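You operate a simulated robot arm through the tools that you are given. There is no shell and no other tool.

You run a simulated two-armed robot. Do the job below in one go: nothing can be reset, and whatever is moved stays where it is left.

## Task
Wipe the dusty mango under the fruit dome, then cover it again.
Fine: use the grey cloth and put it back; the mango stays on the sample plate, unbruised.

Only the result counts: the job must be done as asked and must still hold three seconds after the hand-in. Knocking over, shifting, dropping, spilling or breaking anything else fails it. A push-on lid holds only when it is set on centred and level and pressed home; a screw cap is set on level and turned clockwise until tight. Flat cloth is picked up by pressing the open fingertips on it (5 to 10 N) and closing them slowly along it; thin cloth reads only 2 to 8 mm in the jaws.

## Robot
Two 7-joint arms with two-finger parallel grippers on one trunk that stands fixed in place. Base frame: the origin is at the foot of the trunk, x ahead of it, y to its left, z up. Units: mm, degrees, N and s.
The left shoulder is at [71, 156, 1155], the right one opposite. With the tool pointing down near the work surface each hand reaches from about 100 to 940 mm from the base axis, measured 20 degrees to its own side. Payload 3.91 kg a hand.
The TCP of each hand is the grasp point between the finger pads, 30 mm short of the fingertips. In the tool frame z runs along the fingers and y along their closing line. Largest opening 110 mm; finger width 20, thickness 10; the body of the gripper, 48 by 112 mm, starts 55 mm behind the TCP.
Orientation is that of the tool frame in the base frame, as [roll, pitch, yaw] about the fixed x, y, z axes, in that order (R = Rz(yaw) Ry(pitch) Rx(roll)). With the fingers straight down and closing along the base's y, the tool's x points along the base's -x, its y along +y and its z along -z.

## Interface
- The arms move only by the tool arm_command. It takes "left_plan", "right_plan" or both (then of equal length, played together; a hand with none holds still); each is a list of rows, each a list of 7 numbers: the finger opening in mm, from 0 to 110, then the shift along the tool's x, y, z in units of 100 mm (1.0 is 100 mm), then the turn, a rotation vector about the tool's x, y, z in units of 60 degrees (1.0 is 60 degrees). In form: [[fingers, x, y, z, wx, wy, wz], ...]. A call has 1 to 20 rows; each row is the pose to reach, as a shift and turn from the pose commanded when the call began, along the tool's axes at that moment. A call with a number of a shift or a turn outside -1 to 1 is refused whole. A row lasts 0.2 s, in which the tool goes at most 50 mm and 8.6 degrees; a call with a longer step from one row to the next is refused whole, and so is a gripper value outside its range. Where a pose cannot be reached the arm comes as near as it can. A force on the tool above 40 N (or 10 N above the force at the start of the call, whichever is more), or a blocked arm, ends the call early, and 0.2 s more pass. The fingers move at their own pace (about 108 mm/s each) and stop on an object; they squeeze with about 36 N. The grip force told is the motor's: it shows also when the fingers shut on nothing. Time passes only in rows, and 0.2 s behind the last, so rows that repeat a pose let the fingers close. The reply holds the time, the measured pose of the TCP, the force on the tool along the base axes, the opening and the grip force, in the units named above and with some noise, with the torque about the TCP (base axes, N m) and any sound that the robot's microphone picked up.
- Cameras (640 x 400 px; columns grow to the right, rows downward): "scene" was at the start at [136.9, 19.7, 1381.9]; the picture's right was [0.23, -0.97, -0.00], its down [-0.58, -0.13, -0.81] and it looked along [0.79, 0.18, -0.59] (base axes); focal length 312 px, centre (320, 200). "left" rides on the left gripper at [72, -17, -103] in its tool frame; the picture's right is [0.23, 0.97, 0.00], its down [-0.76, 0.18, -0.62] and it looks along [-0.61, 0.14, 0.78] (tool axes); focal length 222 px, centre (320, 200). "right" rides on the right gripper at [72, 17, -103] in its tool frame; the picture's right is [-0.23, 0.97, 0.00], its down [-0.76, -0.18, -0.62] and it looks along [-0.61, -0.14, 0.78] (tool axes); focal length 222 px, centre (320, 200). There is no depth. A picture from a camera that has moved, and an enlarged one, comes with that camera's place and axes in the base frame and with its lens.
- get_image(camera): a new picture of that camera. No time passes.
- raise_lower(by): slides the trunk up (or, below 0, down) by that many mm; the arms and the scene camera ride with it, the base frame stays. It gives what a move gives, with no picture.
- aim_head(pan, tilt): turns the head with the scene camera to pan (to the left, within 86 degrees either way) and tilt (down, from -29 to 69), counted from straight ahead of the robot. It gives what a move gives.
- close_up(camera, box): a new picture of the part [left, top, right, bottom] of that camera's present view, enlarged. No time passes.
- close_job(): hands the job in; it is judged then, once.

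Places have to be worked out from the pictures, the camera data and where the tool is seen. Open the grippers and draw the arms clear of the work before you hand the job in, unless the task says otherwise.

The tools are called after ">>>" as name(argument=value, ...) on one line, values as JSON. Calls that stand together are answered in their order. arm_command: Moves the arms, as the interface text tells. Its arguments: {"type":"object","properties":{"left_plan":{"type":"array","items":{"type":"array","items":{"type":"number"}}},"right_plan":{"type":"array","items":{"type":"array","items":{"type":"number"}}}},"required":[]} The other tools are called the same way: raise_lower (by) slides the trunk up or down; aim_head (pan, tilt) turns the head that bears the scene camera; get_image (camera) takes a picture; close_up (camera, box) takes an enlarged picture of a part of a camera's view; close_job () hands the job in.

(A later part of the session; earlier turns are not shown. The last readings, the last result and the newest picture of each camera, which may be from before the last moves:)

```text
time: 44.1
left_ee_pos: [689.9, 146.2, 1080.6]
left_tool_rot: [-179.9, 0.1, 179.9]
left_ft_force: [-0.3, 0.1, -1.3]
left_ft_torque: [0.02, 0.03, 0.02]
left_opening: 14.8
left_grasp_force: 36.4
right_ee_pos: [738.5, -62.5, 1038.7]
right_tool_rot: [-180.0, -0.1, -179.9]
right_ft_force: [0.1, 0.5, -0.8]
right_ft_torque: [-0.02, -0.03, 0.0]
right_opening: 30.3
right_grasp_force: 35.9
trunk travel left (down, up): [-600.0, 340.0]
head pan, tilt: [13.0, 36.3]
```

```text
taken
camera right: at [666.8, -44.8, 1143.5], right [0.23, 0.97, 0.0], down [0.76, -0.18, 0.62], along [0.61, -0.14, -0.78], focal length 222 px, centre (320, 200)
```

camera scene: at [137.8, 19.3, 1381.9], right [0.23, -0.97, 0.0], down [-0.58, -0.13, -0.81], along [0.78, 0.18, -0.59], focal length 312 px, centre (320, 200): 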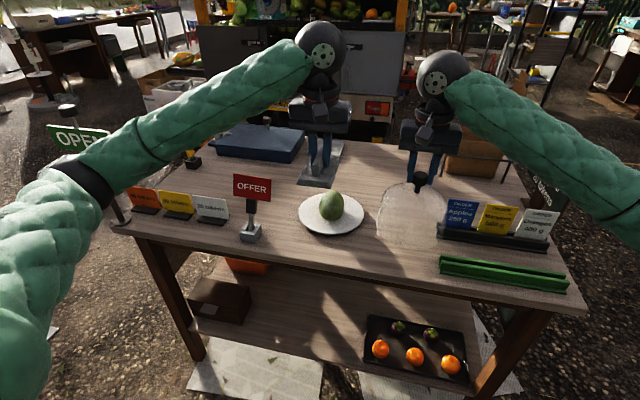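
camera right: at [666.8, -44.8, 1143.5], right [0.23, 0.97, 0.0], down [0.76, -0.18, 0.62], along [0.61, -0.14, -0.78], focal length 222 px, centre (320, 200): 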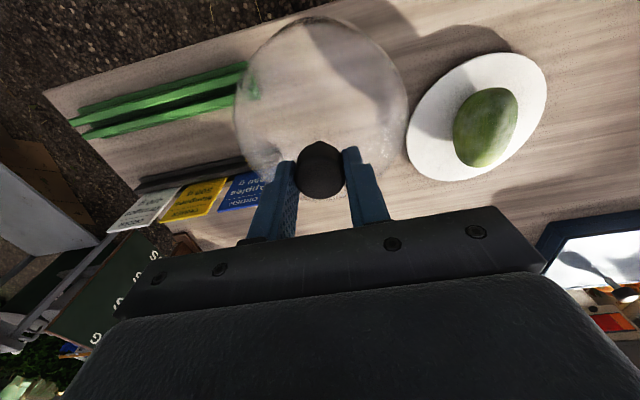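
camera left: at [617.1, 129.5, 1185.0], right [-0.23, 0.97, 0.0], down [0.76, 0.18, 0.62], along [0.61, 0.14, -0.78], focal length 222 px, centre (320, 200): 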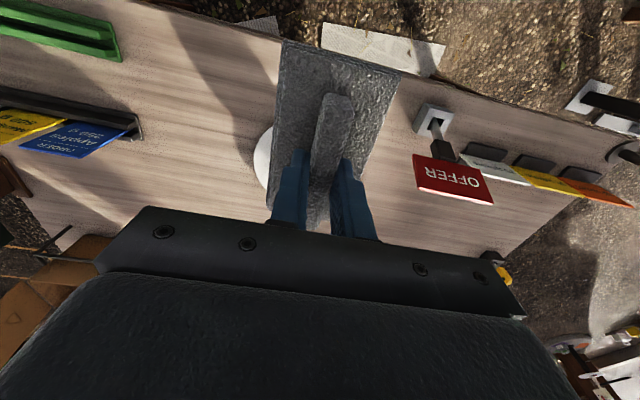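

The dome is above the vacant spot. I'll shift it 12 mm away from the green stand, 5 mm off the table edge, then lower toward the table.

>>> arm_command(right_plan=[[20, -0.05, 0.12, 0.1, 0, 0, 0], [20, -0.05, 0.12, 0.3, 0, 0, 0], [20, -0.05, 0.12, 0.5, 0, 0, 0], [20, -0.05, 0.12, 0.7, 0, 0, 0], [20, -0.05, 0.12, 0.78, 0, 0, 0]])

>>> close_up(camera="scene", box=[360, 150, 470, 290])

>>> close_up(camera="left", box=[60, 0, 280, 180])

```text
time: 45.3
left_ee_pos: [690.8, 147.3, 1082.3]
left_tool_rot: [-179.9, 0.0, 180.0]
left_ft_force: [0.0, -0.2, -0.1]
left_ft_torque: [0.0, -0.01, 0.0]
left_opening: 15.0
left_grasp_force: 35.7
right_ee_pos: [743.1, -49.0, 960.9]
right_tool_rot: [-180.0, 0.0, 179.9]
right_ft_force: [0.0, -0.2, -1.5]
right_ft_torque: [-0.01, -0.03, -0.02]
right_opening: 30.7
right_grasp_force: 35.8
trunk travel left (down, up): [-600.0, 340.0]
head pan, tilt: [13.0, 36.3]
```

```text
2.86 times, centred on (415, 220) of scene
camera zoom: at [137.2, 19.8, 1381.9], right [0.23, -0.97, 0.0], down [-0.58, -0.13, -0.81], along [0.79, 0.18, -0.59], focal length 892 px, centre (49, 143)
```

zoom: 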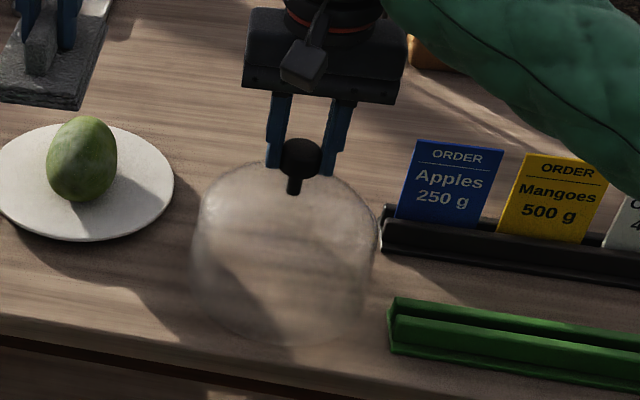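

```text
2.22 times, centred on (170, 90) of left
camera zoom: at [617.5, 130.1, 1184.8], right [-0.23, 0.97, 0.0], down [0.76, 0.18, 0.62], along [0.61, 0.14, -0.78], focal length 494 px, centre (653, 444)
```

zoom: 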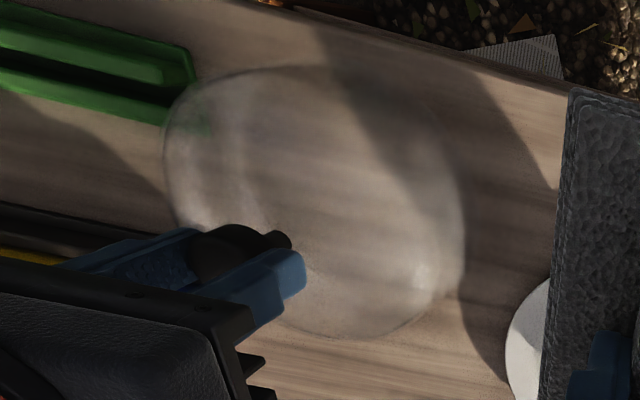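

There's clear space all round the dome. I'll lower it gently until the rim meets the table.

>>> arm_command(right_plan=[[20, 0, 0, 0.03, 0, 0, 0], [20, 0, 0, 0.06, 0, 0, 0], [20, 0, 0, 0.09, 0, 0, 0], [20, 0, 0, 0.09, 0, 0, 0]])

>>> arm_command(right_plan=[[20, 0, 0, 0.01, 0, 0, 0], [20, 0, 0, 0.02, 0, 0, 0], [20, 0, 0, 0.02, 0, 0, 0]])

>>> arm_command(right_plan=[[20, 0, 0, 0.01, 0, 0, 0], [20, 0, 0, 0.02, 0, 0, 0], [20, 0, 0, 0.02, 0, 0, 0]])

```text
time: 46.3
left_ee_pos: [690.4, 149.2, 1083.5]
left_tool_rot: [-179.9, 0.1, -180.0]
left_ft_force: [1.0, 0.4, -1.5]
left_ft_torque: [0.02, -0.02, -0.03]
left_opening: 14.8
left_grasp_force: 35.8
right_ee_pos: [742.6, -51.3, 954.6]
right_tool_rot: [179.8, 0.2, 180.0]
right_ft_force: [9.9, 1.6, 24.6]
right_ft_torque: [0.04, 0.11, 0.03]
right_opening: 30.5
right_grasp_force: 36.0
trunk travel left (down, up): [-600.0, 340.0]
head pan, tilt: [13.0, 36.3]
```

```text
time: 47.1
left_ee_pos: [688.0, 147.7, 1082.7]
left_tool_rot: [-179.8, 0.1, 180.0]
left_ft_force: [0.1, -0.6, -0.9]
left_ft_torque: [0.03, -0.01, -0.01]
left_opening: 14.9
left_grasp_force: 36.0
right_ee_pos: [743.4, -50.7, 951.0]
right_tool_rot: [-179.9, 0.1, -180.0]
right_ft_force: [6.5, 0.3, 29.3]
right_ft_torque: [0.02, -0.27, 0.02]
right_opening: 30.5
right_grasp_force: 36.4
trunk travel left (down, up): [-600.0, 340.0]
head pan, tilt: [13.0, 36.3]
```

```text
time: 47.9
left_ee_pos: [688.2, 147.2, 1083.3]
left_tool_rot: [-179.9, 0.1, -180.0]
left_ft_force: [0.8, 1.0, -0.9]
left_ft_torque: [0.03, 0.02, -0.01]
left_opening: 14.7
left_grasp_force: 36.3
right_ee_pos: [742.7, -50.1, 948.5]
right_tool_rot: [180.0, 0.0, -180.0]
right_ft_force: [2.7, -3.0, 28.1]
right_ft_torque: [-0.09, 0.05, 0.03]
right_opening: 30.5
right_grasp_force: 36.1
trunk travel left (down, up): [-600.0, 340.0]
head pan, tilt: [13.0, 36.3]
```

Force appeared earlier than expected and the fingers slid down the knob a little. I'll look closely at how the dome sits before releasing.

>>> close_up(camera="scene", box=[370, 160, 450, 270])

>>> close_up(camera="right", box=[220, 0, 420, 220])

>>> close_up(camera="left", box=[60, 0, 280, 180])

```text
3.64 times, centred on (410, 215) of scene
camera zoom: at [135.2, 19.4, 1382.2], right [0.23, -0.97, 0.0], down [-0.58, -0.13, -0.81], along [0.79, 0.18, -0.59], focal length 1135 px, centre (-7, 146)
```

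zoom: 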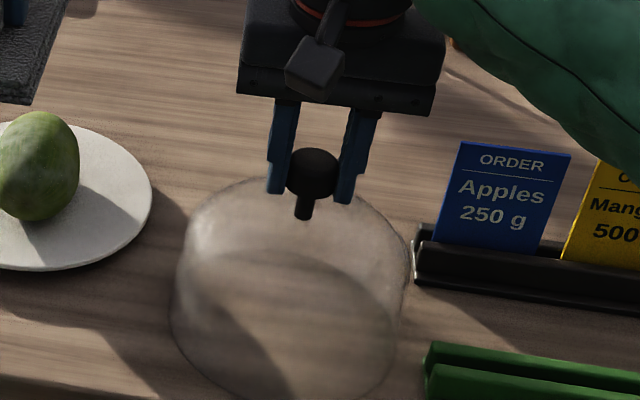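

```text
1.82 times, centred on (320, 110) of right
camera zoom: at [669.7, -33.3, 1053.5], right [0.23, 0.97, 0.0], down [0.76, -0.18, 0.62], along [0.61, -0.14, -0.78], focal length 404 px, centre (320, 364)
```

zoom: 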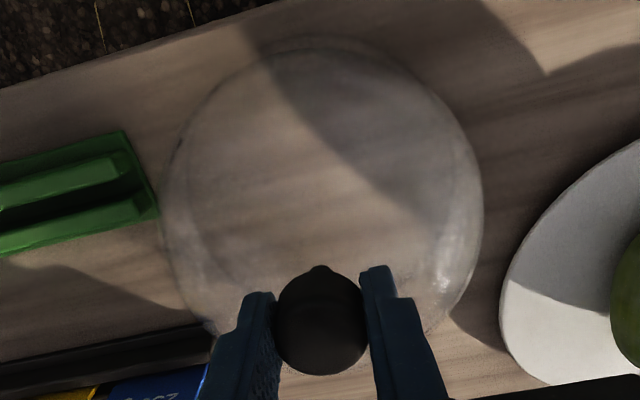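

```text
2.22 times, centred on (170, 90) of left
camera zoom: at [615.8, 129.7, 1185.8], right [-0.23, 0.97, 0.0], down [0.76, 0.18, 0.62], along [0.61, 0.14, -0.78], focal length 494 px, centre (653, 444)
```

zoom: 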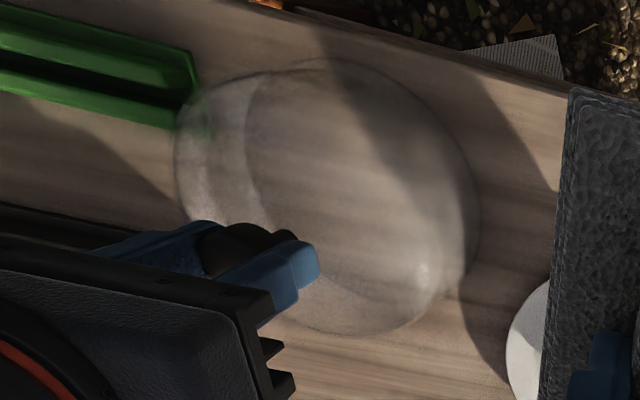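

The dome is standing level on the table, clear of the green stand. The grip had slipped about 10 mm along the knob at lift-off, and pressing has brought it back. I'll unload the pressure and open the fingers.

>>> arm_command(right_plan=[[20, 0, 0, -0.02, 0, 0, 0], [20, 0, 0, -0.025, 0, 0, 0], [32, 0, 0, -0.025, 0, 0, 0], [40, 0, 0, -0.025, 0, 0, 0], [60, 0, 0, -0.025, 0, 0, 0], [60, 0, 0, -0.025, 0, 0, 0]])

>>> close_up(camera="scene", box=[360, 150, 470, 290])

```text
time: 49.3
left_ee_pos: [691.1, 147.8, 1083.5]
left_tool_rot: [-179.9, 0.0, 179.9]
left_ft_force: [-0.4, -0.2, -1.1]
left_ft_torque: [-0.01, -0.02, 0.02]
left_opening: 14.7
left_grasp_force: 35.5
right_ee_pos: [742.3, -48.9, 948.9]
right_tool_rot: [-180.0, -0.1, -180.0]
right_ft_force: [0.5, 0.3, 0.5]
right_ft_torque: [0.0, 0.01, -0.01]
right_opening: 60.1
right_grasp_force: 0.1
trunk travel left (down, up): [-600.0, 340.0]
head pan, tilt: [13.0, 36.3]
```

```text
2.86 times, centred on (415, 220) of scene
camera zoom: at [137.1, 19.7, 1381.9], right [0.23, -0.97, 0.0], down [-0.58, -0.13, -0.81], along [0.79, 0.18, -0.59], focal length 892 px, centre (49, 143)
```

zoom: 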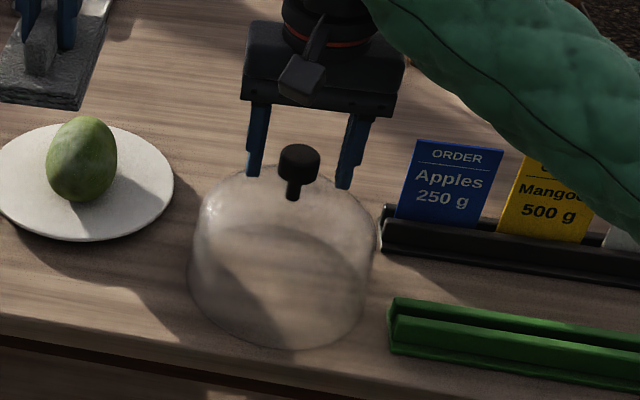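

The dome is free-standing on the table. I'll raise the right hand clear and begin turning it so that it can come in from the -y side as a stop.

>>> arm_command(right_plan=[[60, 0, 0, -0.2, 0, 0, 0], [60, 0, 0, -0.5, 0, 0, 0], [60, 0, 0, -0.8, 0, 0, 0], [60, 0, 0, -1.0, 0, 0, 0]])

>>> arm_command(right_plan=[[60, -0.1, 0, 0, 0, 0, -0.125], [60, -0.2, 0, 0, 0, 0, -0.25], [60, -0.3, 0, 0, 0, 0, -0.375], [60, -0.4, 0, 0, 0, 0, -0.5], [60, -0.5, 0.05, 0, 0, 0, -0.625], [60, -0.6, 0.1, 0, 0, 0, -0.75]])

>>> get_image(camera="scene")

```text
time: 50.3
left_ee_pos: [689.5, 147.7, 1082.6]
left_tool_rot: [-179.9, 0.1, -179.9]
left_ft_force: [0.5, 0.2, -0.5]
left_ft_torque: [0.01, -0.01, 0.06]
left_opening: 14.8
left_grasp_force: 36.1
right_ee_pos: [743.9, -47.9, 1050.7]
right_tool_rot: [180.0, 0.0, -180.0]
right_ft_force: [-0.6, 0.6, 0.8]
right_ft_torque: [0.02, 0.01, 0.0]
right_opening: 59.8
right_grasp_force: 0.1
trunk travel left (down, up): [-600.0, 340.0]
head pan, tilt: [13.0, 36.3]
```

```text
time: 51.7
left_ee_pos: [690.7, 147.7, 1083.3]
left_tool_rot: [-179.9, 0.0, -180.0]
left_ft_force: [-0.6, 0.6, -1.3]
left_ft_torque: [-0.05, 0.0, -0.01]
left_opening: 14.8
left_grasp_force: 36.5
right_ee_pos: [803.5, -39.0, 1049.7]
right_tool_rot: [-180.0, 0.0, -134.9]
right_ft_force: [0.1, 0.0, 0.0]
right_ft_torque: [0.06, 0.01, -0.02]
right_opening: 60.0
right_grasp_force: 0.0
trunk travel left (down, up): [-600.0, 340.0]
head pan, tilt: [13.0, 36.3]
```

```text
taken
camera scene: at [137.3, 19.8, 1381.9], right [0.23, -0.97, 0.0], down [-0.58, -0.13, -0.81], along [0.78, 0.18, -0.59], focal length 312 px, centre (320, 200)
```

scene: 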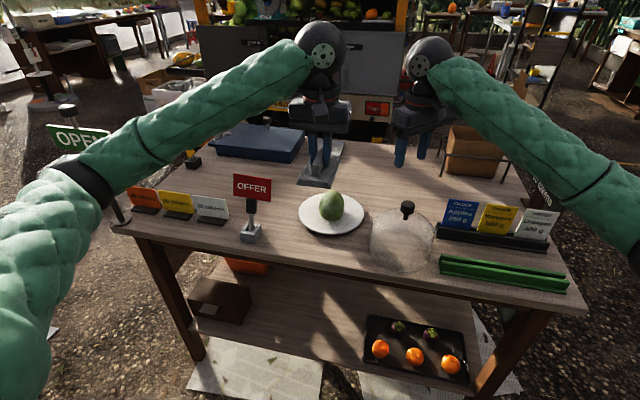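

The turn works well, with yaw at -135. I'll complete the second 45° of yaw while moving toward x≈831, y≈0.

>>> arm_command(right_plan=[[60, -0.08, 0.01, 0, 0, 0, -0.125], [60, -0.16, 0.03, 0, 0, 0, -0.25], [60, -0.24, 0.04, 0, 0, 0, -0.375], [60, -0.32, 0.05, 0, 0, 0, -0.5], [60, -0.4, 0.07, 0, 0, 0, -0.625], [60, -0.47, 0.08, 0, 0, 0, -0.75]])

>>> get_image(camera="right")

>>> get_image(camera="scene")

```text
time: 53.1
left_ee_pos: [690.2, 147.5, 1082.1]
left_tool_rot: [-179.9, 0.0, -180.0]
left_ft_force: [0.1, -0.2, -1.1]
left_ft_torque: [-0.02, 0.0, -0.01]
left_opening: 14.6
left_grasp_force: 35.7
right_ee_pos: [829.9, -0.7, 1050.4]
right_tool_rot: [180.0, 0.0, -89.8]
right_ft_force: [0.4, 0.1, 0.4]
right_ft_torque: [0.01, 0.01, 0.02]
right_opening: 59.9
right_grasp_force: 0.1
trunk travel left (down, up): [-600.0, 340.0]
head pan, tilt: [13.0, 36.3]
```

```text
taken
camera right: at [814.3, -73.7, 1154.5], right [-0.97, 0.22, 0.0], down [0.18, 0.76, 0.62], along [0.14, 0.61, -0.78], focal length 222 px, centre (320, 200)
```

right: 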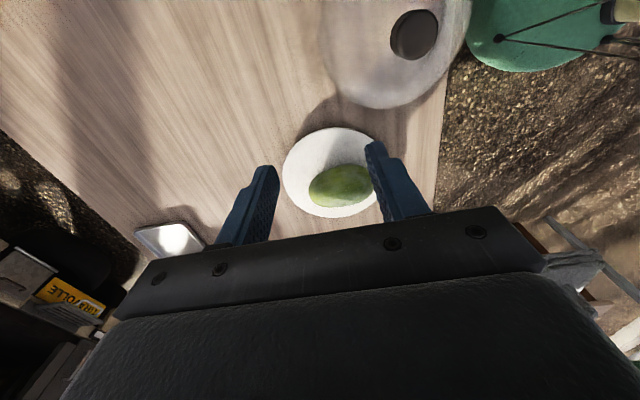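

```text
taken
camera scene: at [137.3, 20.0, 1381.9], right [0.23, -0.97, 0.0], down [-0.58, -0.13, -0.81], along [0.78, 0.18, -0.59], focal length 312 px, centre (320, 200)
```

scene: 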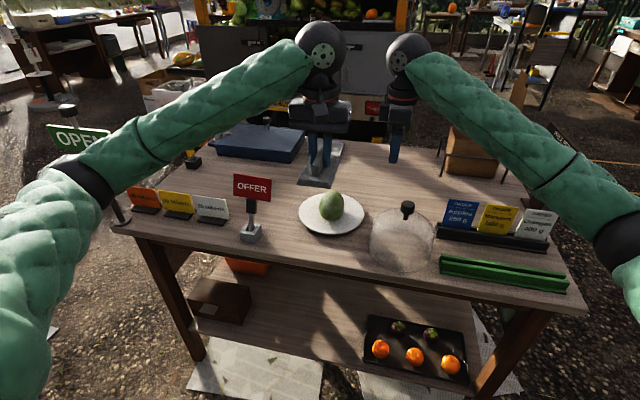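

The right hand is now oriented with fingers opening along x. I'll zoom in on the mango from this view to measure its position.

>>> close_up(camera="right", box=[270, 115, 400, 225])

```text
3.64 times, centred on (335, 170) of right
camera zoom: at [814.3, -73.7, 1154.5], right [-0.97, 0.22, 0.0], down [0.18, 0.76, 0.62], along [0.14, 0.61, -0.78], focal length 808 px, centre (266, 309)
```

zoom: 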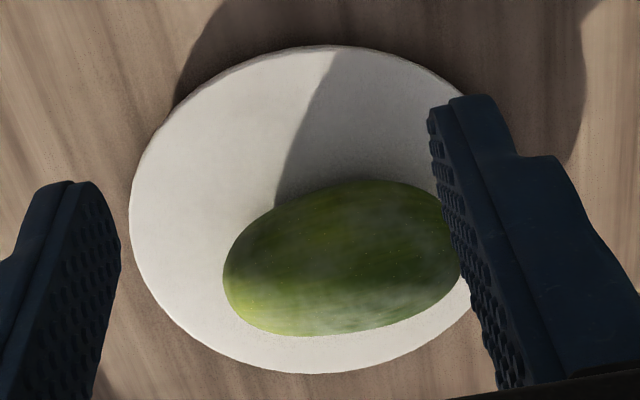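

The mango spans x 773-887, centred near (830, 149). I'll tilt the right hand 20° toward the mango and start the descent along its -y side.

>>> arm_command(right_plan=[[60, -0.1, 0, 0.15, 0, -0.1, 0], [60, -0.2, 0, 0.35, 0, -0.2, 0], [60, -0.3, 0, 0.5, 0, -0.28, 0], [60, -0.4, 0, 0.7, 0, -0.333, 0]])

>>> arm_command(right_plan=[[60, -0.02, 0, 0.25, 0, 0, 0], [60, -0.04, 0, 0.5, 0, 0, 0], [60, -0.06, 0, 0.75, 0, 0, 0], [60, -0.07, 0, 0.95, 0, 0, 0]])

>>> get_image(camera="right")

>>> close_up(camera="scene", box=[270, 80, 450, 270])

>>> get_image(camera="left")

```text
time: 54.1
left_ee_pos: [691.1, 146.2, 1080.6]
left_tool_rot: [-179.9, -0.1, -179.9]
left_ft_force: [-0.1, 0.2, -0.2]
left_ft_torque: [0.01, 0.02, 0.03]
left_opening: 14.9
left_grasp_force: 35.7
right_ee_pos: [832.5, 40.0, 977.9]
right_tool_rot: [-180.0, 20.1, -90.0]
right_ft_force: [-0.2, -0.8, 0.8]
right_ft_torque: [0.02, 0.0, -0.01]
right_opening: 60.0
right_grasp_force: 0.1
trunk travel left (down, up): [-600.0, 340.0]
head pan, tilt: [13.0, 36.3]
```

```text
time: 55.1
left_ee_pos: [690.3, 147.3, 1081.9]
left_tool_rot: [-179.9, 0.0, 180.0]
left_ft_force: [0.0, -1.3, -0.1]
left_ft_torque: [-0.03, 0.03, -0.01]
left_opening: 14.6
left_grasp_force: 35.8
right_ee_pos: [830.8, 78.9, 893.8]
right_tool_rot: [179.9, 19.9, -90.0]
right_ft_force: [0.0, 0.4, 0.0]
right_ft_torque: [0.03, 0.01, 0.01]
right_opening: 60.0
right_grasp_force: 0.1
trunk travel left (down, up): [-600.0, 340.0]
head pan, tilt: [13.0, 36.3]
```

```text
taken
camera right: at [815.3, -24.8, 966.7], right [-0.97, 0.21, 0.08], down [0.18, 0.5, 0.85], along [0.14, 0.84, -0.53], focal length 222 px, centre (320, 200)
```

right: 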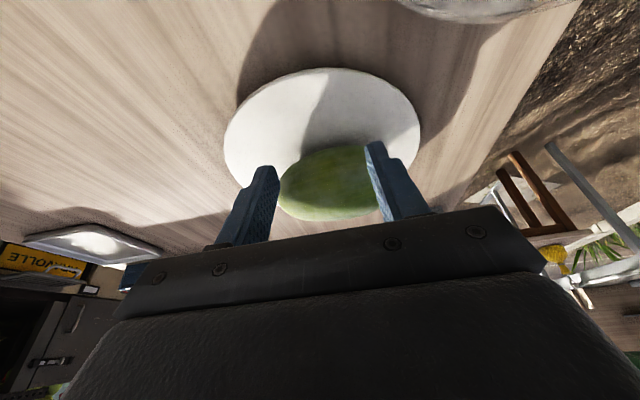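

```text
2.11 times, centred on (360, 175) of scene
camera zoom: at [137.4, 19.8, 1381.9], right [0.23, -0.97, 0.0], down [-0.58, -0.13, -0.81], along [0.78, 0.18, -0.59], focal length 657 px, centre (236, 253)
```

zoom: 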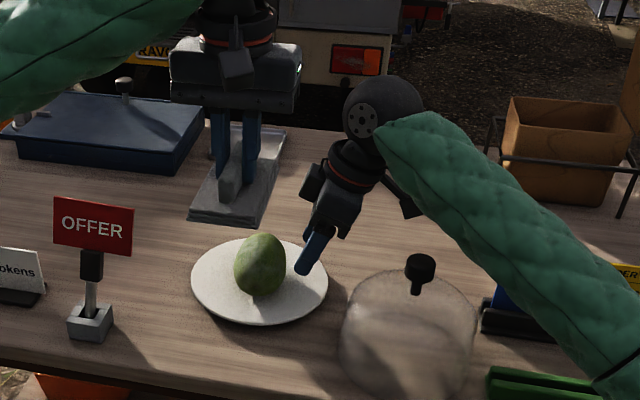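

```text
taken
camera left: at [617.7, 130.0, 1184.7], right [-0.23, 0.97, 0.0], down [0.76, 0.18, 0.62], along [0.61, 0.14, -0.78], focal length 222 px, centre (320, 200)
```

left: 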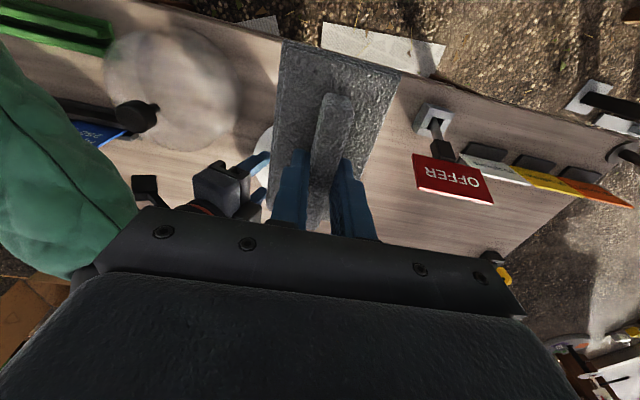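

The right hand is in place beside the mango, clear of the dome and table. I'll bring the fingertips in next to the mango's flank.

>>> arm_command(right_plan=[[60, -0.01, 0, 0.1, 0, 0, 0], [60, -0.02, 0, 0.2, 0, 0, 0], [60, -0.03, 0, 0.3, 0, 0, 0], [60, -0.03, 0, 0.35, 0, 0, 0]])

>>> close_up(camera="right", box=[210, 60, 440, 230])

>>> close_up(camera="scene", box=[290, 150, 390, 240])

```text
time: 56.1
left_ee_pos: [690.0, 149.2, 1082.7]
left_tool_rot: [-179.9, 0.0, -180.0]
left_ft_force: [-0.4, -0.4, 0.4]
left_ft_torque: [-0.05, 0.04, 0.01]
left_opening: 14.9
left_grasp_force: 35.9
right_ee_pos: [831.9, 92.6, 860.4]
right_tool_rot: [-180.0, 19.9, -90.0]
right_ft_force: [0.2, -0.4, 0.1]
right_ft_torque: [-0.01, 0.01, -0.01]
right_opening: 60.0
right_grasp_force: 0.1
trunk travel left (down, up): [-600.0, 340.0]
head pan, tilt: [13.0, 36.3]
```

```text
2.35 times, centred on (325, 145) of right
camera zoom: at [815.0, -10.6, 935.1], right [-0.97, 0.21, 0.08], down [0.18, 0.5, 0.85], along [0.14, 0.84, -0.53], focal length 523 px, centre (308, 329)
```

zoom: 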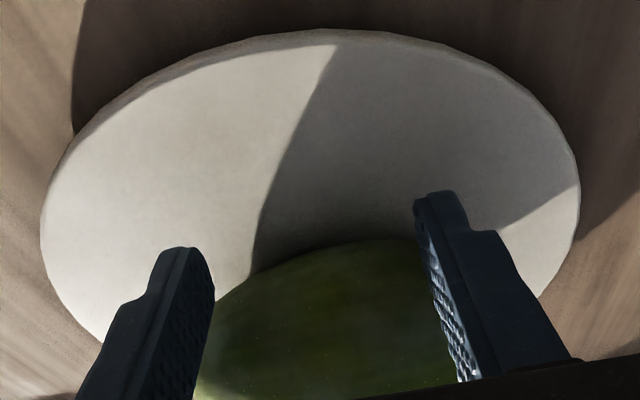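

```text
4.44 times, centred on (340, 195) of scene
camera zoom: at [137.1, 19.7, 1381.9], right [0.23, -0.97, 0.0], down [-0.58, -0.13, -0.81], along [0.79, 0.18, -0.59], focal length 1387 px, centre (231, 222)
```

zoom: 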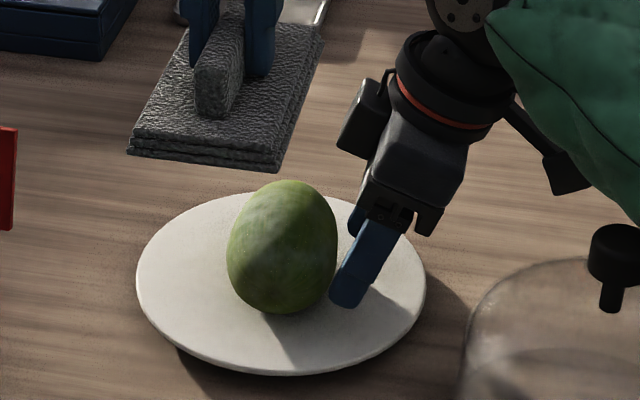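

The fingertips are just beside the mango with no contact force. I'll now bring the left hand with the pad back over the mango, leaning 15° so the stroke presses the mango toward the stop.

>>> arm_command(left_plan=[[0, -0.25, 0.08, 0.05, 0, 0, 0], [0, -0.5, 0.15, 0.1, 0, 0, 0], [0, -0.75, 0.23, 0.2, 0, 0, 0], [0, -1.0, 0.3, 0.3, 0, 0, 0]])

>>> arm_command(left_plan=[[0, -0.1, 0.1, 0.1, 0.1, 0, 0], [0, -0.2, 0.15, 0.2, 0.18, 0, 0], [0, -0.3, 0.2, 0.3, 0.25, 0, 0], [0, -0.395, 0.2, 0.5, 0.25, 0, 0]])

>>> get_image(camera="left")

>>> close_up(camera="scene", box=[260, 80, 420, 250])

```text
time: 57.1
left_ee_pos: [791.1, 179.0, 1049.7]
left_tool_rot: [-179.9, 0.0, 180.0]
left_ft_force: [0.1, -0.7, 0.5]
left_ft_torque: [0.0, 0.02, 0.05]
left_opening: 14.8
left_grasp_force: 35.4
right_ee_pos: [832.0, 93.1, 862.2]
right_tool_rot: [179.9, 19.9, -90.0]
right_ft_force: [0.4, -0.7, 0.2]
right_ft_torque: [0.01, -0.01, 0.0]
right_opening: 59.6
right_grasp_force: 0.0
trunk travel left (down, up): [-600.0, 340.0]
head pan, tilt: [13.0, 36.3]
```

```text
time: 58.1
left_ee_pos: [830.4, 197.0, 1000.8]
left_tool_rot: [-164.9, 0.0, 179.9]
left_ft_force: [0.6, -0.5, -0.2]
left_ft_torque: [-0.02, -0.04, -0.01]
left_opening: 14.8
left_grasp_force: 35.7
right_ee_pos: [831.1, 93.6, 862.7]
right_tool_rot: [179.9, 19.9, -89.9]
right_ft_force: [0.6, 0.0, 0.2]
right_ft_torque: [-0.02, 0.0, 0.01]
right_opening: 60.0
right_grasp_force: 0.1
trunk travel left (down, up): [-600.0, 340.0]
head pan, tilt: [13.0, 36.3]
```

```text
taken
camera left: at [757.1, 206.9, 1104.6], right [-0.23, 0.94, -0.25], down [0.76, 0.33, 0.56], along [0.61, -0.07, -0.79], focal length 222 px, centre (320, 200)
```

left: 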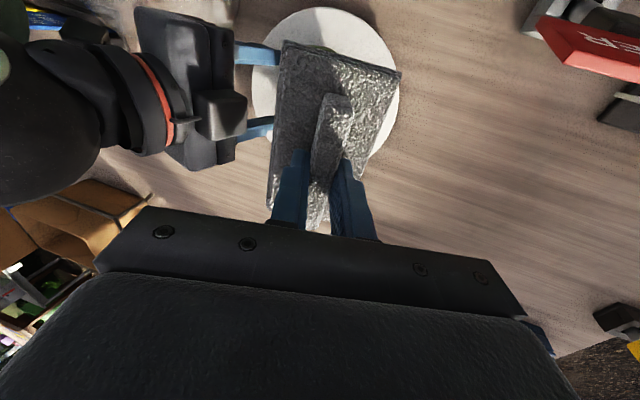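

```text
2.35 times, centred on (340, 165) of scene
camera zoom: at [137.7, 19.4, 1381.9], right [0.23, -0.97, 0.0], down [-0.58, -0.13, -0.81], along [0.78, 0.18, -0.59], focal length 734 px, centre (273, 282)
```

zoom: 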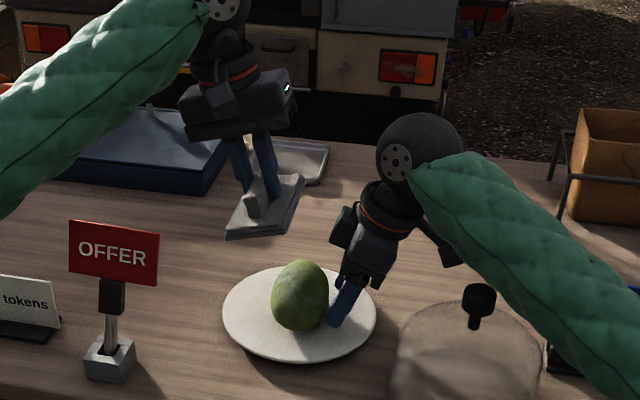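

The lean is right and both hands are clear of each other. I'll descend along the tool axis to about 15 mm short of contact.

>>> arm_command(left_plan=[[0, 0, 0.1, 0.2, 0, 0, 0], [0, 0, 0.2, 0.4, 0, 0, 0], [0, 0, 0.2, 0.6, 0, 0, 0], [0, 0, 0.2, 0.72, 0, 0, 0], [0, 0, 0.2, 0.72, 0, 0, 0]])

>>> close_up(camera="scene", box=[280, 140, 390, 240])

>>> get_image(camera="left")

```text
time: 59.3
left_ee_pos: [829.6, 197.3, 927.8]
left_tool_rot: [-165.0, 0.1, 180.0]
left_ft_force: [-0.5, -0.5, -0.3]
left_ft_torque: [0.03, -0.02, 0.01]
left_opening: 14.7
left_grasp_force: 35.9
right_ee_pos: [832.1, 93.5, 861.0]
right_tool_rot: [-179.9, 19.9, -89.9]
right_ft_force: [0.2, 0.0, 0.1]
right_ft_torque: [0.02, -0.03, 0.02]
right_opening: 59.7
right_grasp_force: 0.1
trunk travel left (down, up): [-600.0, 340.0]
head pan, tilt: [13.0, 36.3]
```

```text
4.00 times, centred on (335, 190) of scene
camera zoom: at [137.2, 19.7, 1381.9], right [0.23, -0.97, 0.0], down [-0.58, -0.13, -0.81], along [0.79, 0.18, -0.59], focal length 1249 px, centre (260, 240)
```

zoom: 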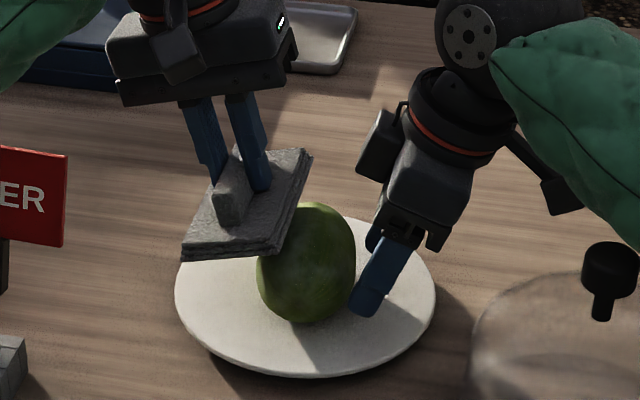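

```text
taken
camera left: at [757.0, 208.1, 1030.8], right [-0.23, 0.94, -0.25], down [0.76, 0.33, 0.56], along [0.61, -0.07, -0.79], focal length 222 px, centre (320, 200)
```

left: 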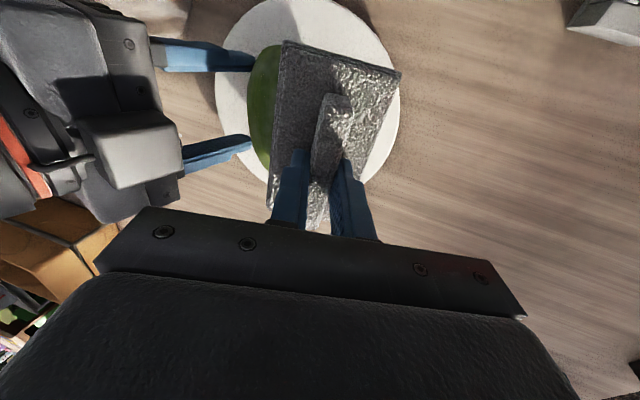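

I'm about 14 mm from contact by my estimate. I'll approach in finer steps.

>>> arm_command(left_plan=[[0, 0, 0, 0.04, 0, 0, 0], [0, 0, 0, 0.08, 0, 0, 0], [0, 0, 0, 0.1, 0, 0, 0], [0, 0, 0, 0.1, 0, 0, 0]])

>>> arm_command(left_plan=[[0, 0, 0, 0.01, 0, 0, 0], [0, 0, 0, 0.015, 0, 0, 0], [0, 0, 0, 0.015, 0, 0, 0]])

>>> arm_command(left_plan=[[0, 0, 0, 0.005, 0, 0, 0], [0, 0, 0, 0.01, 0, 0, 0], [0, 0, 0, 0.01, 0, 0, 0]])

```text
time: 60.3
left_ee_pos: [830.7, 197.1, 918.0]
left_tool_rot: [-164.9, 0.1, 180.0]
left_ft_force: [0.4, -0.1, -0.4]
left_ft_torque: [0.0, -0.03, 0.06]
left_opening: 14.7
left_grasp_force: 36.0
right_ee_pos: [830.5, 92.3, 862.2]
right_tool_rot: [-180.0, 20.0, -89.9]
right_ft_force: [0.1, -0.6, -0.1]
right_ft_torque: [-0.01, -0.02, 0.0]
right_opening: 59.7
right_grasp_force: 0.1
trunk travel left (down, up): [-600.0, 340.0]
head pan, tilt: [13.0, 36.3]
```

```text
time: 61.1
left_ee_pos: [831.8, 196.7, 916.2]
left_tool_rot: [-165.0, 0.1, -179.9]
left_ft_force: [-0.7, 0.2, -1.7]
left_ft_torque: [0.01, 0.01, 0.02]
left_opening: 15.0
left_grasp_force: 35.7
right_ee_pos: [830.5, 92.9, 861.7]
right_tool_rot: [-180.0, 20.0, -90.0]
right_ft_force: [-0.4, -0.1, -0.1]
right_ft_torque: [0.01, -0.02, 0.01]
right_opening: 60.2
right_grasp_force: 0.0
trunk travel left (down, up): [-600.0, 340.0]
head pan, tilt: [13.0, 36.3]
```

```text
time: 61.9
left_ee_pos: [831.2, 195.0, 915.2]
left_tool_rot: [-165.0, -0.1, 180.0]
left_ft_force: [1.2, 0.1, -1.9]
left_ft_torque: [0.01, 0.02, 0.01]
left_opening: 14.8
left_grasp_force: 36.3
right_ee_pos: [832.3, 93.9, 861.7]
right_tool_rot: [-180.0, 20.0, -90.0]
right_ft_force: [-0.6, 0.1, -0.5]
right_ft_torque: [0.01, 0.0, -0.01]
right_opening: 59.9
right_grasp_force: 0.0
trunk travel left (down, up): [-600.0, 340.0]
head pan, tilt: [13.0, 36.3]
```

No contact yet. I'll continue in 1 mm increments.

>>> arm_command(left_plan=[[0, 0, 0, 0.005, 0, 0, 0], [0, 0, 0, 0.01, 0, 0, 0], [0, 0, 0, 0.01, 0, 0, 0]])

>>> arm_command(left_plan=[[0, 0, 0, 0.005, 0, 0, 0], [0, 0, 0, 0.01, 0, 0, 0], [0, 0, 0, 0.01, 0, 0, 0]])

>>> arm_command(left_plan=[[0, 0, 0, 0.005, 0, 0, 0], [0, 0, 0, 0.01, 0, 0, 0], [0, 0, 0, 0.01, 0, 0, 0]])

```text
time: 62.7
left_ee_pos: [830.8, 195.2, 913.9]
left_tool_rot: [-164.9, -0.1, -179.9]
left_ft_force: [-0.3, -0.9, -0.8]
left_ft_torque: [0.04, -0.02, 0.0]
left_opening: 14.9
left_grasp_force: 35.6
right_ee_pos: [831.1, 92.6, 862.1]
right_tool_rot: [-180.0, 20.0, -90.0]
right_ft_force: [-0.8, -0.7, -0.8]
right_ft_torque: [0.02, 0.0, -0.05]
right_opening: 60.0
right_grasp_force: 0.1
trunk travel left (down, up): [-600.0, 340.0]
head pan, tilt: [13.0, 36.3]
```

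```text
time: 63.5
left_ee_pos: [831.0, 194.3, 914.6]
left_tool_rot: [-164.9, 0.0, -180.0]
left_ft_force: [-0.9, 1.1, 0.2]
left_ft_torque: [0.02, -0.02, 0.02]
left_opening: 15.0
left_grasp_force: 35.9
right_ee_pos: [831.4, 93.8, 863.0]
right_tool_rot: [180.0, 20.0, -90.0]
right_ft_force: [1.0, -0.5, 0.1]
right_ft_torque: [0.0, -0.01, -0.02]
right_opening: 60.2
right_grasp_force: 0.0
trunk travel left (down, up): [-600.0, 340.0]
head pan, tilt: [13.0, 36.3]
```

```text
time: 64.3
left_ee_pos: [829.8, 194.8, 912.6]
left_tool_rot: [-164.8, 0.1, -180.0]
left_ft_force: [-0.6, -0.1, -1.4]
left_ft_torque: [-0.04, 0.0, 0.0]
left_opening: 14.9
left_grasp_force: 36.0
right_ee_pos: [831.1, 93.0, 861.3]
right_tool_rot: [-180.0, 20.0, -90.0]
right_ft_force: [0.5, -0.1, -0.2]
right_ft_torque: [0.0, 0.0, 0.02]
right_opening: 60.1
right_grasp_force: 0.0
trunk travel left (down, up): [-600.0, 340.0]
head pan, tilt: [13.0, 36.3]
```

Still free. I'll continue and check visually.

>>> arm_command(left_plan=[[0, 0, 0, 0.005, 0, 0, 0], [0, 0, 0, 0.01, 0, 0, 0], [0, 0, 0, 0.01, 0, 0, 0]])

>>> arm_command(left_plan=[[0, 0, 0, 0.005, 0, 0, 0], [0, 0, 0, 0.01, 0, 0, 0], [0, 0, 0, 0.01, 0, 0, 0]])

>>> close_up(camera="scene", box=[295, 150, 375, 230])

>>> close_up(camera="right", box=[210, 60, 440, 230])

```text
time: 65.1
left_ee_pos: [830.4, 195.1, 911.3]
left_tool_rot: [-164.9, 0.0, -180.0]
left_ft_force: [-0.2, 1.3, -1.1]
left_ft_torque: [0.02, 0.02, 0.02]
left_opening: 15.0
left_grasp_force: 36.1
right_ee_pos: [831.7, 93.2, 861.9]
right_tool_rot: [179.9, 19.9, -90.0]
right_ft_force: [0.8, -1.1, -0.3]
right_ft_torque: [-0.01, -0.01, 0.0]
right_opening: 60.0
right_grasp_force: 0.0
trunk travel left (down, up): [-600.0, 340.0]
head pan, tilt: [13.0, 36.3]
```

```text
time: 65.9
left_ee_pos: [829.3, 194.4, 910.8]
left_tool_rot: [-164.8, 0.1, 179.9]
left_ft_force: [1.2, 0.2, 4.1]
left_ft_torque: [-0.2, 0.01, 0.02]
left_opening: 15.2
left_grasp_force: 36.4
right_ee_pos: [831.8, 91.9, 861.6]
right_tool_rot: [-180.0, 19.9, -90.0]
right_ft_force: [-0.6, 0.9, 0.2]
right_ft_torque: [0.01, 0.01, 0.01]
right_opening: 60.0
right_grasp_force: 0.0
trunk travel left (down, up): [-600.0, 340.0]
head pan, tilt: [13.0, 36.3]
```

```text
5.00 times, centred on (335, 190) of scene
camera zoom: at [136.9, 19.8, 1382.0], right [0.23, -0.97, 0.0], down [-0.58, -0.13, -0.81], along [0.79, 0.18, -0.59], focal length 1561 px, centre (245, 250)
```

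zoom: 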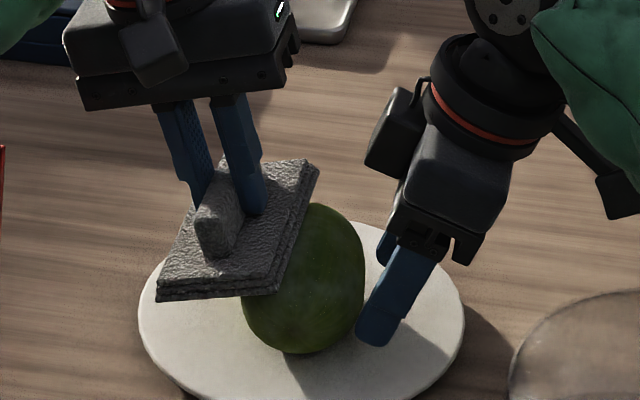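

```text
2.35 times, centred on (325, 145) of right
camera zoom: at [814.9, -10.7, 935.7], right [-0.97, 0.21, 0.08], down [0.18, 0.5, 0.85], along [0.14, 0.84, -0.53], focal length 523 px, centre (308, 329)
```

zoom: 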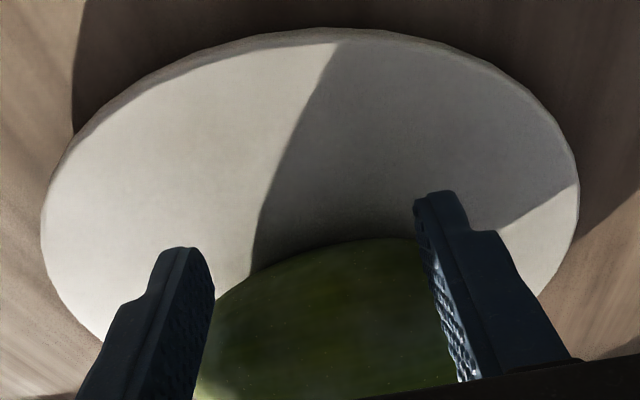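

Contact has begun (4 N) at the pad's edge, so the pad is offset too far. I'll lift 5 mm, shift 15 mm toward the mango so the pad's face sits on it, and re-approach.

>>> arm_command(left_plan=[[0, 0, 0, -0.05, 0, 0, 0], [0, 0, -0.08, -0.05, 0, 0, 0], [0, 0, -0.15, -0.05, 0, 0, 0], [0, 0, -0.15, -0.04, 0, 0, 0]])

>>> arm_command(left_plan=[[0, 0, 0, 0.005, 0, 0, 0], [0, 0, 0, 0.01, 0, 0, 0], [0, 0, 0, 0.01, 0, 0, 0]])

```text
time: 66.9
left_ee_pos: [831.1, 181.0, 917.9]
left_tool_rot: [-164.8, 0.1, 179.9]
left_ft_force: [0.3, 1.1, -1.3]
left_ft_torque: [-0.02, 0.0, 0.0]
left_opening: 15.2
left_grasp_force: 35.9
right_ee_pos: [830.1, 93.1, 861.2]
right_tool_rot: [-179.9, 20.1, -90.1]
right_ft_force: [0.0, 0.3, -0.3]
right_ft_torque: [0.01, 0.04, 0.0]
right_opening: 60.1
right_grasp_force: 0.1
trunk travel left (down, up): [-600.0, 340.0]
head pan, tilt: [13.0, 36.3]
```

```text
time: 67.7
left_ee_pos: [831.1, 181.3, 917.0]
left_tool_rot: [-165.0, 0.1, -180.0]
left_ft_force: [-0.1, 0.7, -1.1]
left_ft_torque: [-0.01, 0.0, -0.01]
left_opening: 14.9
left_grasp_force: 36.3
right_ee_pos: [830.9, 92.9, 861.2]
right_tool_rot: [179.9, 20.0, -90.0]
right_ft_force: [0.1, 0.9, 1.2]
right_ft_torque: [0.0, -0.01, 0.02]
right_opening: 60.0
right_grasp_force: 0.1
trunk travel left (down, up): [-600.0, 340.0]
head pan, tilt: [13.0, 36.3]
```

There's no contact yet at the face. I'll continue down in 0.5-1 mm steps.

>>> arm_command(left_plan=[[0, 0, 0, 0.005, 0, 0, 0], [0, 0, 0, 0.01, 0, 0, 0], [0, 0, 0, 0.01, 0, 0, 0]])

>>> arm_command(left_plan=[[0, 0, 0, 0.005, 0, 0, 0], [0, 0, 0, 0.005, 0, 0, 0]])

>>> arm_command(left_plan=[[0, 0, 0, 0.005, 0, 0, 0], [0, 0, 0, 0.005, 0, 0, 0]])

```text
time: 68.5
left_ee_pos: [829.8, 180.8, 916.2]
left_tool_rot: [-165.0, 0.1, 180.0]
left_ft_force: [-1.0, 0.0, -1.0]
left_ft_torque: [-0.01, -0.03, 0.0]
left_opening: 15.0
left_grasp_force: 36.7
right_ee_pos: [831.7, 93.4, 861.6]
right_tool_rot: [180.0, 20.0, -90.0]
right_ft_force: [-0.2, 0.7, 0.2]
right_ft_torque: [0.04, -0.01, 0.0]
right_opening: 60.0
right_grasp_force: 0.0
trunk travel left (down, up): [-600.0, 340.0]
head pan, tilt: [13.0, 36.3]
```

```text
time: 69.1
left_ee_pos: [830.0, 179.8, 915.8]
left_tool_rot: [-164.9, 0.1, -180.0]
left_ft_force: [-0.2, 0.3, -0.9]
left_ft_torque: [0.01, 0.02, -0.01]
left_opening: 14.9
left_grasp_force: 35.8
right_ee_pos: [831.1, 92.4, 862.3]
right_tool_rot: [180.0, 19.9, -90.0]
right_ft_force: [-0.2, 0.3, -0.3]
right_ft_torque: [0.02, -0.01, 0.0]
right_opening: 60.1
right_grasp_force: 0.1
trunk travel left (down, up): [-600.0, 340.0]
head pan, tilt: [13.0, 36.3]
```

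```text
time: 69.7
left_ee_pos: [830.1, 179.3, 915.0]
left_tool_rot: [-164.9, 0.1, 179.9]
left_ft_force: [1.5, 1.5, 2.1]
left_ft_torque: [-0.05, -0.05, 0.04]
left_opening: 15.0
left_grasp_force: 35.8
right_ee_pos: [831.4, 92.8, 862.6]
right_tool_rot: [-180.0, 20.0, -90.0]
right_ft_force: [-0.5, -0.1, 0.0]
right_ft_torque: [-0.02, 0.0, -0.05]
right_opening: 60.2
right_grasp_force: 0.0
trunk travel left (down, up): [-600.0, 340.0]
head pan, tilt: [13.0, 36.3]
```

Light contact now, about 2 N. I'll stroke 10 mm toward the stop and watch both hands' forces.

>>> arm_command(left_plan=[[0, 0, -0.03, 0, 0, 0, 0], [0, 0, -0.06, 0, 0, 0, 0], [0, 0, -0.1, 0, 0, 0, 0]])

>>> close_up(camera="scene", box=[295, 150, 375, 230])

```text
time: 70.5
left_ee_pos: [830.2, 170.1, 918.9]
left_tool_rot: [-164.8, 0.1, 179.9]
left_ft_force: [0.4, 2.3, 2.3]
left_ft_torque: [0.1, -0.02, 0.0]
left_opening: 14.9
left_grasp_force: 36.0
right_ee_pos: [831.4, 93.7, 860.8]
right_tool_rot: [180.0, 20.0, -90.0]
right_ft_force: [-0.7, -3.0, -0.5]
right_ft_torque: [-0.03, -0.01, 0.01]
right_opening: 60.1
right_grasp_force: 0.5
trunk travel left (down, up): [-600.0, 340.0]
head pan, tilt: [13.0, 36.3]
```

```text
5.00 times, centred on (335, 190) of scene
camera zoom: at [137.0, 19.7, 1381.9], right [0.23, -0.97, 0.0], down [-0.58, -0.13, -0.81], along [0.79, 0.18, -0.59], focal length 1561 px, centre (245, 250)
```

zoom: 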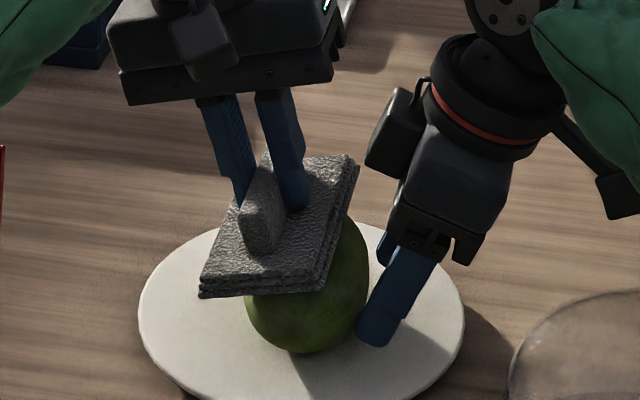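

The mango is now resting on the stop (3 N there) and the pad is dragging at about 2.8 N normal. I'll continue the stroke.

>>> arm_command(left_plan=[[0, 0, -0.04, 0, 0, 0, 0], [0, 0, -0.08, 0, 0, 0, 0], [0, 0, -0.12, 0, 0, 0, 0]])

>>> close_up(camera="scene", box=[295, 150, 375, 230])

```text
time: 71.3
left_ee_pos: [830.5, 158.8, 921.3]
left_tool_rot: [-164.9, 0.2, 179.9]
left_ft_force: [0.4, 1.8, 1.1]
left_ft_torque: [0.07, 0.02, -0.01]
left_opening: 14.8
left_grasp_force: 35.4
right_ee_pos: [832.0, 93.1, 861.3]
right_tool_rot: [180.0, 20.0, -90.0]
right_ft_force: [-1.1, -2.4, -0.3]
right_ft_torque: [-0.02, -0.02, 0.03]
right_opening: 60.0
right_grasp_force: 0.2
trunk travel left (down, up): [-600.0, 340.0]
head pan, tilt: [13.0, 36.3]
```

```text
5.00 times, centred on (335, 190) of scene
camera zoom: at [137.0, 19.7, 1381.9], right [0.23, -0.97, 0.0], down [-0.58, -0.13, -0.81], along [0.79, 0.18, -0.59], focal length 1561 px, centre (245, 250)
```

zoom: 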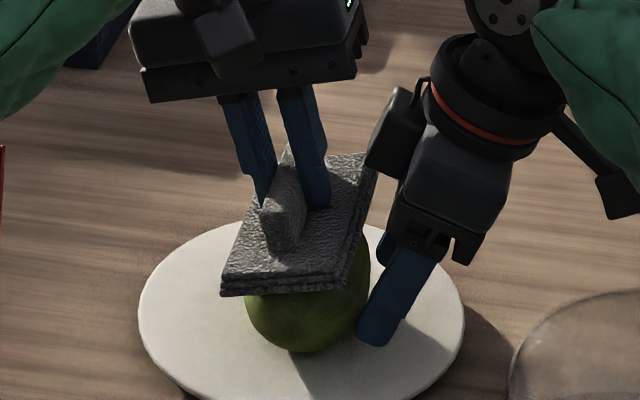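

Sliding contact is steady at about 2 N with the mango held. I'll run a repeat cycle: lift, go back, re-press slightly firmer and stroke again.

>>> arm_command(left_plan=[[0, 0, 0, -0.05, 0, 0, 0], [0, 0, 0.15, -0.05, 0, 0, 0], [0, 0, 0.3, -0.05, 0, 0, 0], [0, 0, 0.3, -0.02, 0, 0, 0], [0, 0, 0.3, -0.005, 0, 0, 0], [0, 0, 0.3, 0.002, 0, 0, 0], [0, 0, 0.25, 0.002, 0, 0, 0], [0, 0, 0.2, 0.002, 0, 0, 0], [0, 0, 0.15, 0.002, 0, 0, 0], [0, 0, 0.1, 0.002, 0, 0, 0]])

>>> arm_command(left_plan=[[0, 0, -0.03, 0, 0, 0, 0], [0, 0, -0.06, 0, 0, 0, 0], [0, 0, -0.1, 0, 0, 0, 0]])

>>> close_up(camera="scene", box=[295, 150, 375, 230])

```text
time: 73.5
left_ee_pos: [831.4, 168.2, 919.0]
left_tool_rot: [-164.9, 0.0, 180.0]
left_ft_force: [0.2, 0.7, 0.1]
left_ft_torque: [0.0, -0.01, -0.05]
left_opening: 14.8
left_grasp_force: 36.4
right_ee_pos: [830.9, 93.4, 860.9]
right_tool_rot: [-180.0, 20.0, -90.0]
right_ft_force: [0.4, 0.3, -0.1]
right_ft_torque: [0.01, 0.0, -0.03]
right_opening: 60.1
right_grasp_force: 0.1
trunk travel left (down, up): [-600.0, 340.0]
head pan, tilt: [13.0, 36.3]
```

```text
time: 74.3
left_ee_pos: [829.9, 158.7, 920.1]
left_tool_rot: [-164.9, -0.1, -179.9]
left_ft_force: [0.3, -0.2, -0.9]
left_ft_torque: [0.03, -0.04, -0.01]
left_opening: 15.1
left_grasp_force: 36.0
right_ee_pos: [831.3, 92.1, 860.6]
right_tool_rot: [180.0, 20.0, -89.9]
right_ft_force: [-0.2, 0.1, 0.0]
right_ft_torque: [-0.02, 0.02, 0.0]
right_opening: 60.0
right_grasp_force: 0.1
trunk travel left (down, up): [-600.0, 340.0]
head pan, tilt: [13.0, 36.3]
```

```text
5.00 times, centred on (335, 190) of scene
camera zoom: at [137.2, 19.6, 1381.9], right [0.23, -0.97, 0.0], down [-0.58, -0.13, -0.81], along [0.79, 0.18, -0.59], focal length 1561 px, centre (245, 250)
```

zoom: 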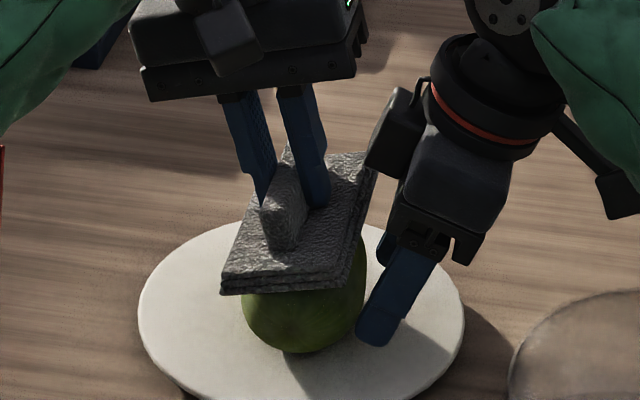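

That pass had no contact because the mango settled slightly lower. I'll go back and re-find contact in small steps.

>>> arm_command(left_plan=[[0, 0, 0, -0.04, 0, 0, 0], [0, 0, 0.15, -0.04, 0, 0, 0], [0, 0, 0.27, -0.03, 0, 0, 0], [0, 0, 0.27, 0.0, 0, 0, 0], [0, 0, 0.27, 0.01, 0, 0, 0], [0, 0, 0.27, 0.01, 0, 0, 0]])

>>> arm_command(left_plan=[[0, 0, 0, 0.005, 0, 0, 0], [0, 0, 0, 0.005, 0, 0, 0]])

>>> arm_command(left_plan=[[0, 0, 0, 0.005, 0, 0, 0], [0, 0, 0, 0.005, 0, 0, 0]])

```text
time: 75.7
left_ee_pos: [830.6, 183.2, 914.0]
left_tool_rot: [-164.9, 0.1, 180.0]
left_ft_force: [2.1, 2.1, 10.6]
left_ft_torque: [-0.33, 0.03, 0.09]
left_opening: 15.0
left_grasp_force: 36.4
right_ee_pos: [830.1, 92.9, 861.0]
right_tool_rot: [180.0, 20.1, -90.0]
right_ft_force: [0.2, 0.0, 0.5]
right_ft_torque: [-0.01, -0.03, 0.0]
right_opening: 60.0
right_grasp_force: 0.1
trunk travel left (down, up): [-600.0, 340.0]
head pan, tilt: [13.0, 36.3]
```

```text
time: 76.3
left_ee_pos: [829.5, 183.0, 912.4]
left_tool_rot: [-164.9, 0.1, 180.0]
left_ft_force: [2.9, 3.0, 14.3]
left_ft_torque: [-0.52, -0.01, 0.09]
left_opening: 14.9
left_grasp_force: 36.1
right_ee_pos: [830.7, 92.8, 863.6]
right_tool_rot: [179.9, 19.9, -90.0]
right_ft_force: [-0.2, 0.0, 0.1]
right_ft_torque: [-0.02, -0.01, 0.01]
right_opening: 60.0
right_grasp_force: 0.0
trunk travel left (down, up): [-600.0, 340.0]
head pan, tilt: [13.0, 36.3]
```

```text
time: 76.9
left_ee_pos: [829.0, 183.5, 912.9]
left_tool_rot: [-164.9, 0.2, -180.0]
left_ft_force: [1.9, 3.8, 18.9]
left_ft_torque: [-0.66, 0.09, 0.01]
left_opening: 15.2
left_grasp_force: 35.8
right_ee_pos: [830.0, 91.9, 862.3]
right_tool_rot: [180.0, 20.0, -90.1]
right_ft_force: [-0.6, 0.5, 0.5]
right_ft_torque: [-0.03, 0.03, 0.01]
right_opening: 60.0
right_grasp_force: 0.1
trunk travel left (down, up): [-600.0, 340.0]
head pan, tilt: [13.0, 36.3]
```

That pressed more than I wanted, up to 19 N. I'm backing off 1.6 mm right away to a light contact, then stroking.

>>> arm_command(left_plan=[[0, 0, 0, -0.014, 0, 0, 0], [0, 0, -0.03, -0.016, 0, 0, 0], [0, 0, -0.07, -0.016, 0, 0, 0]])

```text
time: 77.7
left_ee_pos: [828.2, 177.7, 915.7]
left_tool_rot: [-165.0, 0.1, -179.9]
left_ft_force: [2.5, 8.9, 12.9]
left_ft_torque: [0.02, 0.0, 0.02]
left_opening: 14.9
left_grasp_force: 36.0
right_ee_pos: [830.9, 92.8, 862.2]
right_tool_rot: [180.0, 19.8, -90.0]
right_ft_force: [-1.9, -5.7, -2.3]
right_ft_torque: [-0.21, -0.1, 0.2]
right_opening: 60.7
right_grasp_force: 0.8
trunk travel left (down, up): [-600.0, 340.0]
head pan, tilt: [13.0, 36.3]
```

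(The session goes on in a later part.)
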